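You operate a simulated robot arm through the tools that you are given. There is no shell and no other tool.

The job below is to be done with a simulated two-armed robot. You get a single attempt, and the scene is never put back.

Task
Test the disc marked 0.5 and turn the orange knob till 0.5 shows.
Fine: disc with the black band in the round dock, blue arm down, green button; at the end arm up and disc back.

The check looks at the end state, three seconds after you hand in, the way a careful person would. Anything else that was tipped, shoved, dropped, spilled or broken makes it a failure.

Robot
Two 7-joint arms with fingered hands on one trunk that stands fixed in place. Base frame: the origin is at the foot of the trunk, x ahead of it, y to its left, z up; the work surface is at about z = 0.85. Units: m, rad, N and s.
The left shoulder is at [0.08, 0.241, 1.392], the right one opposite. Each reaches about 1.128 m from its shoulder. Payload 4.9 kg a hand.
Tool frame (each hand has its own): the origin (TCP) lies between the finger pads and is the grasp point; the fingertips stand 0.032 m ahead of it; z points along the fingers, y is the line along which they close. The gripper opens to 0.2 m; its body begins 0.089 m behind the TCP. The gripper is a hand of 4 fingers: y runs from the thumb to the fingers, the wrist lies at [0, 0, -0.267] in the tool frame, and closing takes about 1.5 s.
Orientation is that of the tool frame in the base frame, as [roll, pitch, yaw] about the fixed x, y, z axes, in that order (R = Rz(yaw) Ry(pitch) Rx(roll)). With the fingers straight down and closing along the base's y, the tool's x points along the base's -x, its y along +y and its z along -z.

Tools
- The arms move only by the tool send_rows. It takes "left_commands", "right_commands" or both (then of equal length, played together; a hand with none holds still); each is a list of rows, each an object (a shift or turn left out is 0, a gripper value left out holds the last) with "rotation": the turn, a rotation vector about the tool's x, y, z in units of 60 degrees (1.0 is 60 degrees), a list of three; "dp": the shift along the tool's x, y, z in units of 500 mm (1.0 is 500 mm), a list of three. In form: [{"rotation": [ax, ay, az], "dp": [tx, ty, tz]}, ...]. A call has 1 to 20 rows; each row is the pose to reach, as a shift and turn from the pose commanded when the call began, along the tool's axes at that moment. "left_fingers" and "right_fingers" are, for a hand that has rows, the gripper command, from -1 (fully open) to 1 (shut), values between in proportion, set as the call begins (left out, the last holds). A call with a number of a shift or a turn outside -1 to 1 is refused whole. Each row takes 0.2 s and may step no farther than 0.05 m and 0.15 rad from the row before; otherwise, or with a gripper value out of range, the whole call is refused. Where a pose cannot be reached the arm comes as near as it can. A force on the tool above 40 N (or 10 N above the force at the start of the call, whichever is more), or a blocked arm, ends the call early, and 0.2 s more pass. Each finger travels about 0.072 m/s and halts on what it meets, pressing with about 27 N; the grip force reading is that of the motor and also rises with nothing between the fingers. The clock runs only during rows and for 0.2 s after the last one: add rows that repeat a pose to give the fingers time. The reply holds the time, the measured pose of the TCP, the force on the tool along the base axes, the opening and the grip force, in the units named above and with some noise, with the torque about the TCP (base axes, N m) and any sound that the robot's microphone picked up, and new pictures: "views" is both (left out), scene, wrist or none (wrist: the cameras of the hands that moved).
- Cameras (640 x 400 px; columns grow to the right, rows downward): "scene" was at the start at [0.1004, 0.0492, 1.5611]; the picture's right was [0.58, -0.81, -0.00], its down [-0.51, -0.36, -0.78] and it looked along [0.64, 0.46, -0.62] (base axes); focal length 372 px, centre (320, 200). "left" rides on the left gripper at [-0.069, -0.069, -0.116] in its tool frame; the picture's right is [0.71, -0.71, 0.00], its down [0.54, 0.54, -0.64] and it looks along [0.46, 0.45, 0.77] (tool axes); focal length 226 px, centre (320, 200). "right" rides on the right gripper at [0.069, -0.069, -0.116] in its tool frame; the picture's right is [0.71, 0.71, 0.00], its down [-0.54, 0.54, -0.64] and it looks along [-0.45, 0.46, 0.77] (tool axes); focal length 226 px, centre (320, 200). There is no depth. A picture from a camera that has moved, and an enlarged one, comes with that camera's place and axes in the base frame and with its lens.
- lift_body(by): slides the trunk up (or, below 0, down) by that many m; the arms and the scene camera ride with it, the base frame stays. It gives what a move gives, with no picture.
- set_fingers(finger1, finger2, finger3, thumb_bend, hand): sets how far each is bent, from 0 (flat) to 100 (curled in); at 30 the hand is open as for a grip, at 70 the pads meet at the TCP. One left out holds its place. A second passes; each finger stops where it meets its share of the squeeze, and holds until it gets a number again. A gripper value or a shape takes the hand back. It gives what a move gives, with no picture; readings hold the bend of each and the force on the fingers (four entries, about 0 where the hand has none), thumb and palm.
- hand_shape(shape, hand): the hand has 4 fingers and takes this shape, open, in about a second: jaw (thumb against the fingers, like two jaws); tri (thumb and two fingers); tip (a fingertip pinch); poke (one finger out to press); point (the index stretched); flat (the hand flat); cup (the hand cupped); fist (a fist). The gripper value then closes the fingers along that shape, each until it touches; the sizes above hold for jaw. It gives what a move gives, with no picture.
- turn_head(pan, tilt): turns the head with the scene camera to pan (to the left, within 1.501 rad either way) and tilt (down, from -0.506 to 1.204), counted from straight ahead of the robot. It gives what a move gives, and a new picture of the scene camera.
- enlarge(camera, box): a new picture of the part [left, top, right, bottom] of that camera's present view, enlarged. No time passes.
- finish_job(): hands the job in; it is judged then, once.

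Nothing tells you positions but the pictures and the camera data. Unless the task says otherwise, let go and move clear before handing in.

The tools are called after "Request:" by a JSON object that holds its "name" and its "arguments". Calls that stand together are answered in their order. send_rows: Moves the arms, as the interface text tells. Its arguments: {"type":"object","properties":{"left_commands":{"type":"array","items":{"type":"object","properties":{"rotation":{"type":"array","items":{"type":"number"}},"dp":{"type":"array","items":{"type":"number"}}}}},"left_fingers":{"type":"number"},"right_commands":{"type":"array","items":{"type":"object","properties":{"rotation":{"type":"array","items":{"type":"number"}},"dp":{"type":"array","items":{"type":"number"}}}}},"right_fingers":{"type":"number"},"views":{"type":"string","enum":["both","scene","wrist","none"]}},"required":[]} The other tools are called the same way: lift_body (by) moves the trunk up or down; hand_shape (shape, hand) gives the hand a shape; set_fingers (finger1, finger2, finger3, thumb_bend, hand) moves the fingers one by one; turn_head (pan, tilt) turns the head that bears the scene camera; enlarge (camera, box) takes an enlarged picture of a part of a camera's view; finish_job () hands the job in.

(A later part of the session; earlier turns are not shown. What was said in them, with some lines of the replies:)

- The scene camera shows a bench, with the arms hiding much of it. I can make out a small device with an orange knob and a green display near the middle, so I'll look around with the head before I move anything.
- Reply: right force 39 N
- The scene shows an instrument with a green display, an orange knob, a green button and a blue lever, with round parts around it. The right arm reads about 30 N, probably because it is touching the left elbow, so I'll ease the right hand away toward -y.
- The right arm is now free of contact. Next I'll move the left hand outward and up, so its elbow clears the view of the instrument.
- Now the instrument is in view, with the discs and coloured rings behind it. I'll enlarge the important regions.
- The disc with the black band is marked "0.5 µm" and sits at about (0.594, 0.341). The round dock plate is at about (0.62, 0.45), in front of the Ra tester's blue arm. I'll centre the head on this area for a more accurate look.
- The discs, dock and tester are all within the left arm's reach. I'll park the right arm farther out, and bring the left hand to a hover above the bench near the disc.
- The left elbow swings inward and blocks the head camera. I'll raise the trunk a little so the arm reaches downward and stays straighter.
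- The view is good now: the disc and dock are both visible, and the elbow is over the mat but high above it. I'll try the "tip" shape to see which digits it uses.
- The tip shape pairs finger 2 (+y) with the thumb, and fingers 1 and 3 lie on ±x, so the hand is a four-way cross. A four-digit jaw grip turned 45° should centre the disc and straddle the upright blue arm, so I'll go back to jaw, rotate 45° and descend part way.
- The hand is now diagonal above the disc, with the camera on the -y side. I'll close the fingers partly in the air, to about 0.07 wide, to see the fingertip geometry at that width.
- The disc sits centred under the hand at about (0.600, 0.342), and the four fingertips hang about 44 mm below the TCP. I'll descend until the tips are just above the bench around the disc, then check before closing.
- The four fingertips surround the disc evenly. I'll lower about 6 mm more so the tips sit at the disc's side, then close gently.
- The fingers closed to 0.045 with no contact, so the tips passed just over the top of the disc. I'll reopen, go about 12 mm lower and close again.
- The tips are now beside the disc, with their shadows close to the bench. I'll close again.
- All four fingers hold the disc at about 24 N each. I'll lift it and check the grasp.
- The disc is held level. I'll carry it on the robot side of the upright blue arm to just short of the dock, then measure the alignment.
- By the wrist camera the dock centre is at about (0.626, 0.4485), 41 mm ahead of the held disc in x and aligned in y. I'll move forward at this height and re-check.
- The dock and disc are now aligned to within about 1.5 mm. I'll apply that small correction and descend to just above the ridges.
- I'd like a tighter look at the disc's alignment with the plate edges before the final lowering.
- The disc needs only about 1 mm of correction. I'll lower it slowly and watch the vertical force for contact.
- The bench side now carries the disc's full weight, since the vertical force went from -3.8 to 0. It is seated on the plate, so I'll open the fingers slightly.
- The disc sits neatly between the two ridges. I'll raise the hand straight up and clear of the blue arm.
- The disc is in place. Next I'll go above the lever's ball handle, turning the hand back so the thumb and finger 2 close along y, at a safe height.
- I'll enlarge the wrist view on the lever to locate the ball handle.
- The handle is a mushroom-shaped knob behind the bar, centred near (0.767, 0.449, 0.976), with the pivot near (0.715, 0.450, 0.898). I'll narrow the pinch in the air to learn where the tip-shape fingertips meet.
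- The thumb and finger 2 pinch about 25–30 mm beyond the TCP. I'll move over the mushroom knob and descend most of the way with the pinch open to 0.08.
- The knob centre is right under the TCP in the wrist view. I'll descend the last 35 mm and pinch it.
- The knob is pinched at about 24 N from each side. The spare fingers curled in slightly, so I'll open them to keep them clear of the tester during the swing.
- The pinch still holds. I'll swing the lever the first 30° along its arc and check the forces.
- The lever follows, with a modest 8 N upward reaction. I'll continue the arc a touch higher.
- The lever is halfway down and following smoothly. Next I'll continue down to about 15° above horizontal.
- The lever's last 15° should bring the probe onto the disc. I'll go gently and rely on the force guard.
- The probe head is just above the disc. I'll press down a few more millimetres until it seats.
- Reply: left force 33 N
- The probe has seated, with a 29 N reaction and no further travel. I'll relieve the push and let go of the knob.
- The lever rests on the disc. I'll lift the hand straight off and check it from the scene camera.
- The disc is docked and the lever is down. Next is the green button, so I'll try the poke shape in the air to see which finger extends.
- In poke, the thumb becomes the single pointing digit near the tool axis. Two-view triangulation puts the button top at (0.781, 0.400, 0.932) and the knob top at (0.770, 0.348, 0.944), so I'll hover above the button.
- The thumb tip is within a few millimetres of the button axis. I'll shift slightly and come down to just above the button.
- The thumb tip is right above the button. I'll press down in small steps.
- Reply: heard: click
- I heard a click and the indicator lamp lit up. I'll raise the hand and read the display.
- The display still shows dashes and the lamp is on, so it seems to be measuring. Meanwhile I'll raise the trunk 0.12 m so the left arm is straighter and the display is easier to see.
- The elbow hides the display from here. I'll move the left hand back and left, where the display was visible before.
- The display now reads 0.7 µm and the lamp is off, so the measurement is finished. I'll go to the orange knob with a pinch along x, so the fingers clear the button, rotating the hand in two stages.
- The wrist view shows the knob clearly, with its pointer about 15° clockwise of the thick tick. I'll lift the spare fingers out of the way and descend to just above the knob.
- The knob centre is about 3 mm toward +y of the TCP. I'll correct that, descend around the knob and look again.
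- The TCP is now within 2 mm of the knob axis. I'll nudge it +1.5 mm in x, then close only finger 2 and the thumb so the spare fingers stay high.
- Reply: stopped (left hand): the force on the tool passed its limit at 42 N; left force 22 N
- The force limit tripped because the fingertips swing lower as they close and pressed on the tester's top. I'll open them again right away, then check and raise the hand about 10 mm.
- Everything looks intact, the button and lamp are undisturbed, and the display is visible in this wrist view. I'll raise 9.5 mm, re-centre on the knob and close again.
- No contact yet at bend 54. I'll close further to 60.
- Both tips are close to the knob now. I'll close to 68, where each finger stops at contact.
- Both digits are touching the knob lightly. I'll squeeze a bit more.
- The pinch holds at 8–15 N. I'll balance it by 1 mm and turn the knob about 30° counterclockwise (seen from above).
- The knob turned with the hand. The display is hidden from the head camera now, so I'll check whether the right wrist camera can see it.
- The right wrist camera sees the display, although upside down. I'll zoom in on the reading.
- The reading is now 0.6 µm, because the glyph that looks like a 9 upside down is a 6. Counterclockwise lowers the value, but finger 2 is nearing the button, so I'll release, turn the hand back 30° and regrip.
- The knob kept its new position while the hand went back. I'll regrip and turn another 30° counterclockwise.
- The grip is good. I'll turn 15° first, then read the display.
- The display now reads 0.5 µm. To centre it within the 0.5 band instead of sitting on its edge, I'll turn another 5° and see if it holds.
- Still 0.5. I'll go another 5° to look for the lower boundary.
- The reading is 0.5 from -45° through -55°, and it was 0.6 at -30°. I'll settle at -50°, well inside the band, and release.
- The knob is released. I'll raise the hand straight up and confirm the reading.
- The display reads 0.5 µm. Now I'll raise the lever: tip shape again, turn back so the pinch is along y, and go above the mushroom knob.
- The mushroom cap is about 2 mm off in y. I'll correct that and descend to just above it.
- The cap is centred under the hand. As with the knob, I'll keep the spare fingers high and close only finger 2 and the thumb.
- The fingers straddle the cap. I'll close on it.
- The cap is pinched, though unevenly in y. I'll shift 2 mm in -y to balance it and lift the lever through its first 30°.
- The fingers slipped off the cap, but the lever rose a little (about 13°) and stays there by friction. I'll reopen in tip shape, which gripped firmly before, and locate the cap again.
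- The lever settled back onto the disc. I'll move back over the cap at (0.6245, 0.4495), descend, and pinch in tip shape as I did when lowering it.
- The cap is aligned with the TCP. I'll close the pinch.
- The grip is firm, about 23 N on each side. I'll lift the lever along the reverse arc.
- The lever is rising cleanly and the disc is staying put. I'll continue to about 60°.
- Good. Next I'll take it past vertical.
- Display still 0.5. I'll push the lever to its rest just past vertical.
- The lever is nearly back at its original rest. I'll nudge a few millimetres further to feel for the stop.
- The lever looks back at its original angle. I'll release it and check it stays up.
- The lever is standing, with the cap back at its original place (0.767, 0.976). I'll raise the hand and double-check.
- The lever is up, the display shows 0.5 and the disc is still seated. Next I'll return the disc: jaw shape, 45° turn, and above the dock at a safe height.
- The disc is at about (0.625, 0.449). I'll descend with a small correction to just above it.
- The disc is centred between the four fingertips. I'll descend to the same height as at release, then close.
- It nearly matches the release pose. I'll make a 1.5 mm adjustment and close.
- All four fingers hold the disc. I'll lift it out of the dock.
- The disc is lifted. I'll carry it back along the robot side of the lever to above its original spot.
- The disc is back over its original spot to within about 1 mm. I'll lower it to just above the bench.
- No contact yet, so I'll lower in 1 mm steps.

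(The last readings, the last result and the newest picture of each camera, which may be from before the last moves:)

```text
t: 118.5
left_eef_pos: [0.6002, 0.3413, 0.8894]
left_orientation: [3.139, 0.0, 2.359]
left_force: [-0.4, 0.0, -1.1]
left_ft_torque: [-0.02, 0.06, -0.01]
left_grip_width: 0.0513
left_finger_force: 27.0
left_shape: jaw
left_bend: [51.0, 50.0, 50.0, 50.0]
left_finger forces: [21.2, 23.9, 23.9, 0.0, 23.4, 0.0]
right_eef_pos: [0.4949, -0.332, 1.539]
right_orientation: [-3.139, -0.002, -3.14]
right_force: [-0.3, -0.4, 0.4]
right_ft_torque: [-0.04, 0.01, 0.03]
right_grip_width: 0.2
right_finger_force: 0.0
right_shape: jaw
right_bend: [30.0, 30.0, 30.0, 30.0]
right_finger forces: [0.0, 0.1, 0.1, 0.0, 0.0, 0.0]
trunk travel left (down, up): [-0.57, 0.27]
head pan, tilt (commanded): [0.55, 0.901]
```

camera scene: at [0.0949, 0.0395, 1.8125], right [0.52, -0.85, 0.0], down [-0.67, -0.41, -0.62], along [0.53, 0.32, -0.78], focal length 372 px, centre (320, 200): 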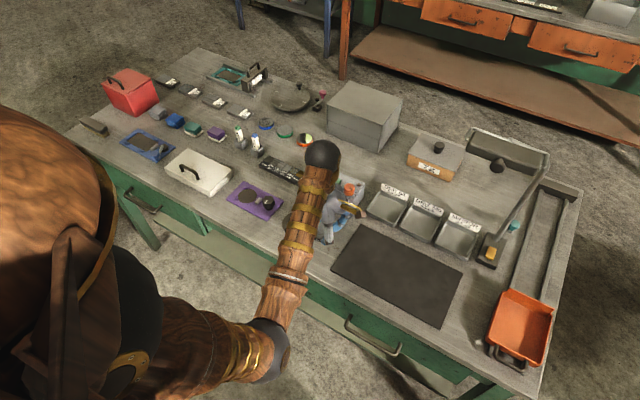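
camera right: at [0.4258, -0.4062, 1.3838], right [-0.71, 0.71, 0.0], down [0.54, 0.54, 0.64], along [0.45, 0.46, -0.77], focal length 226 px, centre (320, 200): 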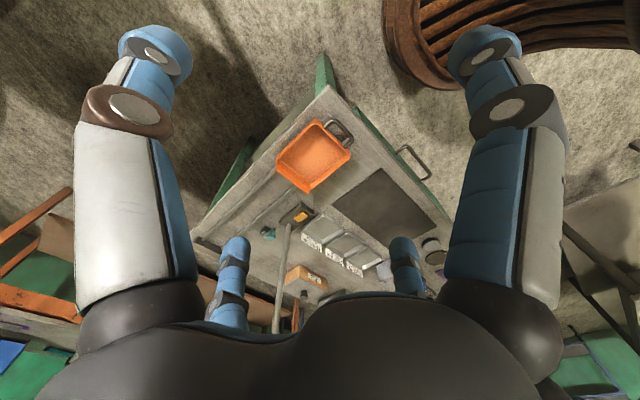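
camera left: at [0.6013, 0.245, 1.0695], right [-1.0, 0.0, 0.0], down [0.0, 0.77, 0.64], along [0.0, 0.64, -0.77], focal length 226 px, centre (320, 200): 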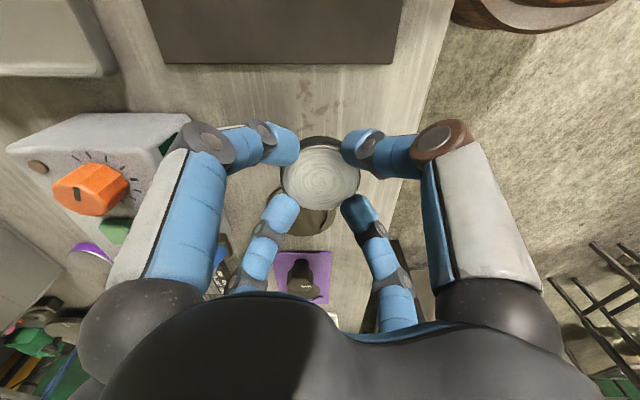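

The disc has touched down (the vertical load dropped from 3.5 to 1.1 N). I'll release it.

Request:
{"name": "send_rows", "arguments": {"left_commands": [{"dp": [0, 0, 0.0008]}, {"dp": [0, 0, 0.0008]}], "views": "none"}}

Request:
{"name": "send_rows", "arguments": {"left_commands": [{"dp": [0, 0, 0]}, {"dp": [0, 0, 0]}, {"dp": [0, 0, 0]}, {"dp": [0, 0, 0]}], "left_fingers": 0.15, "views": "none"}}

Request:
{"name": "enlarge", "arguments": {"camera": "left", "box": [200, 80, 440, 230]}}

```text
t: 119.0
left_eef_pos: [0.5997, 0.3429, 0.889]
left_orientation: [3.141, 0.001, 2.358]
left_force: [-1.0, -1.1, 2.4]
left_ft_torque: [-0.08, 0.04, -0.01]
left_grip_width: 0.0516
left_finger_force: 26.9
left_shape: jaw
left_bend: [51.0, 50.0, 50.0, 50.0]
left_finger forces: [21.9, 24.2, 24.1, 0.0, 24.5, 0.0]
right_eef_pos: [0.4942, -0.3308, 1.5392]
right_orientation: [-3.14, -0.001, -3.14]
right_force: [-0.6, 0.1, -0.1]
right_ft_torque: [-0.01, 0.02, 0.0]
right_grip_width: 0.1999
right_finger_force: 0.0
right_shape: jaw
right_bend: [30.0, 30.0, 30.0, 30.0]
right_finger forces: [0.0, 0.0, 0.0, 0.0, 0.1, 0.0]
trunk travel left (down, up): [-0.57, 0.27]
head pan, tilt (commanded): [0.55, 0.901]
```

```text
t: 120.0
left_eef_pos: [0.6005, 0.3416, 0.8879]
left_orientation: [3.138, 0.0, 2.356]
left_force: [-0.6, -0.3, 0.0]
left_ft_torque: [-0.01, 0.0, -0.01]
left_grip_width: 0.0849
left_finger_force: 0.1
left_shape: jaw
left_bend: [41.0, 41.0, 41.0, 40.0]
left_finger forces: [0.0, 0.0, 0.0, 0.0, 0.0, 0.1]
right_eef_pos: [0.4957, -0.3315, 1.5394]
right_orientation: [-3.14, -0.001, -3.14]
right_force: [-0.2, -0.4, -0.4]
right_ft_torque: [-0.04, 0.02, -0.02]
right_grip_width: 0.2002
right_finger_force: 0.1
right_shape: jaw
right_bend: [30.0, 30.0, 30.0, 30.0]
right_finger forces: [0.0, 0.0, 0.1, 0.1, 0.1, 0.0]
trunk travel left (down, up): [-0.57, 0.27]
head pan, tilt (commanded): [0.55, 0.901]
```

```text
2.67 times, centred on (320, 155) of left
camera zoom: at [0.6015, 0.2443, 1.0039], right [-1.0, 0.0, 0.0], down [0.0, 0.77, 0.64], along [0.0, 0.64, -0.77], focal length 603 px, centre (320, 320)
```

zoom: 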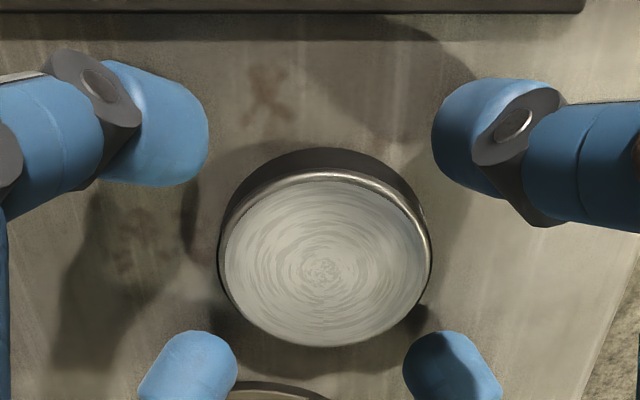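

The disc sits exactly where it was relative to the bench stain. I'll raise the hand straight up and move it clear.

Request:
{"name": "send_rows", "arguments": {"left_commands": [{"dp": [0, 0, -0.03]}, {"dp": [0, 0, -0.08]}, {"dp": [0, 0, -0.16]}, {"dp": [0, 0, -0.24]}, {"dp": [0, 0, -0.32]}, {"dp": [0, 0, -0.4]}, {"dp": [0, 0, -0.48]}], "views": "wrist"}}

Request:
{"name": "send_rows", "arguments": {"left_commands": [{"dp": [0.05, 0.05, -0.02]}, {"dp": [0.1, 0.1, -0.04]}, {"dp": [0.15, 0.15, -0.06]}, {"dp": [0.2, 0.2, -0.08]}, {"dp": [0.26, 0.25, -0.1]}, {"dp": [0.32, 0.28, -0.1]}, {"dp": [0.38, 0.31, -0.1]}, {"dp": [0.44, 0.34, -0.1]}], "views": "scene"}}

```text
t: 121.7
left_eef_pos: [0.593, 0.3451, 1.1237]
left_orientation: [3.138, -0.02, 2.354]
left_force: [3.8, -1.2, 4.9]
left_ft_torque: [0.21, 0.29, 0.04]
left_grip_width: 0.0849
left_finger_force: 0.0
left_shape: jaw
left_bend: [41.0, 41.0, 41.0, 40.0]
left_finger forces: [0.0, 0.0, 0.0, 0.1, 0.0, 0.0]
left hand out of reach, approached as far as the arm can: row 4, 5
right_eef_pos: [0.4937, -0.3328, 1.5391]
right_orientation: [-3.141, -0.001, -3.14]
right_force: [-1.0, 0.8, -0.6]
right_ft_torque: [-0.02, -0.04, 0.0]
right_grip_width: 0.1999
right_finger_force: 0.1
right_shape: jaw
right_bend: [30.0, 30.0, 30.0, 30.0]
right_finger forces: [0.0, 0.0, 0.0, 0.0, 0.0, 0.0]
trunk travel left (down, up): [-0.57, 0.27]
head pan, tilt (commanded): [0.55, 0.901]
camera left: at [0.5958, 0.2467, 1.237], right [-1.0, 0.0, 0.01], down [0.01, 0.75, 0.66], along [-0.01, 0.66, -0.75], focal length 226 px, centre (320, 200)
```

left: 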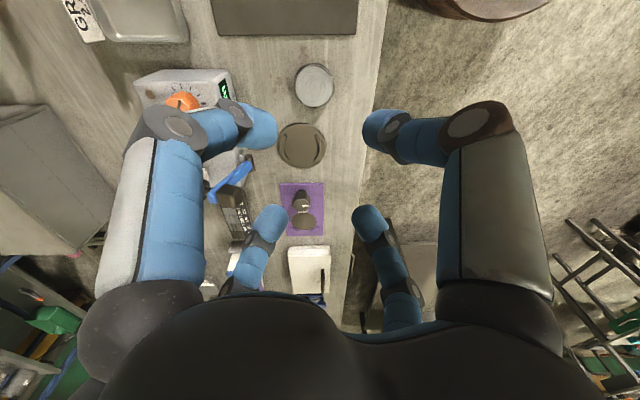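

```text
t: 123.5
left_eef_pos: [0.5645, 0.6198, 1.1795]
left_orientation: [-3.142, 0.001, 2.357]
left_force: [1.3, -0.2, 0.6]
left_ft_torque: [0.03, 0.03, -0.03]
left_grip_width: 0.085
left_finger_force: 0.0
left_shape: jaw
left_bend: [41.0, 41.0, 41.0, 40.0]
left_finger forces: [0.0, 0.0, 0.0, 0.0, 0.0, 0.0]
right_eef_pos: [0.4958, -0.3295, 1.5392]
right_orientation: [-3.137, -0.001, -3.14]
right_force: [-0.7, -0.1, 0.7]
right_ft_torque: [-0.01, 0.0, -0.03]
right_grip_width: 0.1998
right_finger_force: 0.0
right_shape: jaw
right_bend: [30.0, 30.0, 30.0, 30.0]
right_finger forces: [0.1, 0.0, 0.0, 0.0, 0.1, 0.0]
trunk travel left (down, up): [-0.57, 0.27]
head pan, tilt (commanded): [0.55, 0.901]
camera scene: at [0.0946, 0.0415, 1.8124], right [0.52, -0.85, 0.0], down [-0.67, -0.41, -0.62], along [0.53, 0.32, -0.78], focal length 372 px, centre (320, 200)
```

scene: 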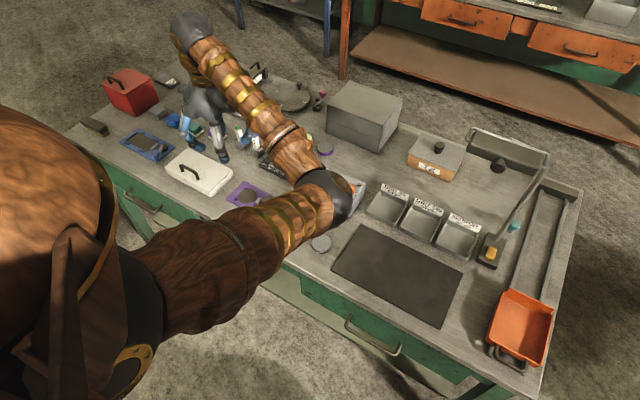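

The hand is clear. I'll move the left arm a bit further away for an unobstructed final look.

Request:
{"name": "send_rows", "arguments": {"left_commands": [{"dp": [0.06, 0.04, -0.04]}, {"dp": [0.12, 0.08, -0.08]}, {"dp": [0.18, 0.12, -0.12]}, {"dp": [0.24, 0.16, -0.16]}, {"dp": [0.3, 0.2, -0.2]}, {"dp": [0.36, 0.24, -0.24]}], "views": "scene"}}

Request:
{"name": "enlarge", "arguments": {"camera": "scene", "box": [270, 140, 398, 260]}}

Request:
{"name": "enlarge", "arguments": {"camera": "right", "box": [360, 180, 440, 240]}}

```text
t: 124.8
left_eef_pos: [0.5202, 0.8315, 1.2984]
left_orientation: [3.141, 0.003, 2.356]
left_force: [0.3, 0.0, -0.6]
left_ft_torque: [-0.04, 0.0, 0.0]
left_grip_width: 0.0851
left_finger_force: 0.0
left_shape: jaw
left_bend: [41.0, 41.0, 41.0, 40.0]
left_finger forces: [0.1, 0.1, 0.0, 0.0, 0.0, 0.0]
right_eef_pos: [0.4938, -0.3292, 1.5395]
right_orientation: [-3.138, -0.002, -3.14]
right_force: [0.3, 0.5, -0.2]
right_ft_torque: [-0.01, -0.01, -0.02]
right_grip_width: 0.1999
right_finger_force: 0.1
right_shape: jaw
right_bend: [30.0, 30.0, 30.0, 30.0]
right_finger forces: [0.0, 0.1, 0.0, 0.1, 0.0, 0.0]
trunk travel left (down, up): [-0.57, 0.27]
head pan, tilt (commanded): [0.55, 0.901]
camera scene: at [0.0935, 0.0413, 1.8125], right [0.52, -0.85, 0.0], down [-0.67, -0.41, -0.62], along [0.53, 0.32, -0.78], focal length 372 px, centre (320, 200)
```

scene: 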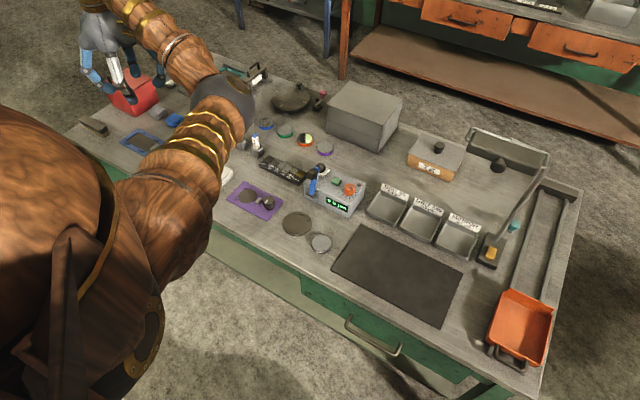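

```text
3.33 times, centred on (334, 200) of scene
camera zoom: at [0.0935, 0.0413, 1.8125], right [0.52, -0.85, 0.0], down [-0.67, -0.41, -0.62], along [0.53, 0.32, -0.78], focal length 1240 px, centre (273, 200)
```

zoom: 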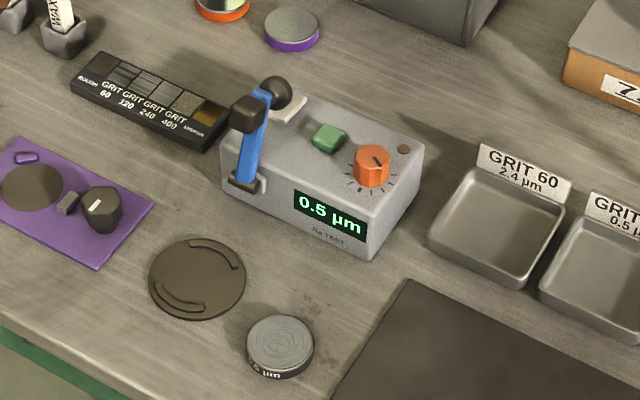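

```text
6.67 times, centred on (400, 210) of right
camera zoom: at [0.4241, -0.3988, 1.6562], right [-0.71, 0.71, 0.0], down [0.54, 0.54, 0.64], along [0.45, 0.45, -0.77], focal length 1507 px, centre (-213, 133)
```

zoom: 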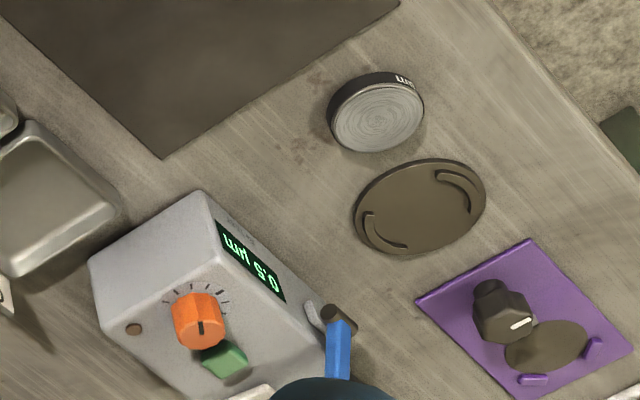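

The check is done and everything matches the request:
- **Display:** it reads 0.5 µm.
- **Blue arm:** it is up at its original angle.
- **Dock:** it is empty.
- **Disc:** the 0.5 µm disc is back in its original place.

Nothing else looks disturbed and both hands are clear, so I'm handing in the job.

Request:
{"name": "finish_job", "arguments": {}}

```text
The job is handed in.
```

I tested the 0.5 disc and turned the orange knob until the display showed 0.5 µm. It first read 0.7 µm. I stopped the knob about 50° counterclockwise from where it started; the reading had held at 0.5 µm between roughly 45° and 55°.

At hand-in:
- **Blue arm:** up, at its original angle.
- **Disc:** back in its original spot to within about 1 mm.
- **Dock:** empty.
- **Hands:** both clear of the bench items.

Two things went wrong on the way:
- **Press on the tester:** while closing on the knob, the fingertips pressed on the tester's top with a peak of about 42 N before the force limit stopped the hand. The tester, button, lamp and display all looked undisturbed afterwards.
- **Slip on the lever:** on the first try at raising the blue arm, the fingers slipped off its handle and it settled back onto the disc. The second try worked, and the display still read 0.5 µm.
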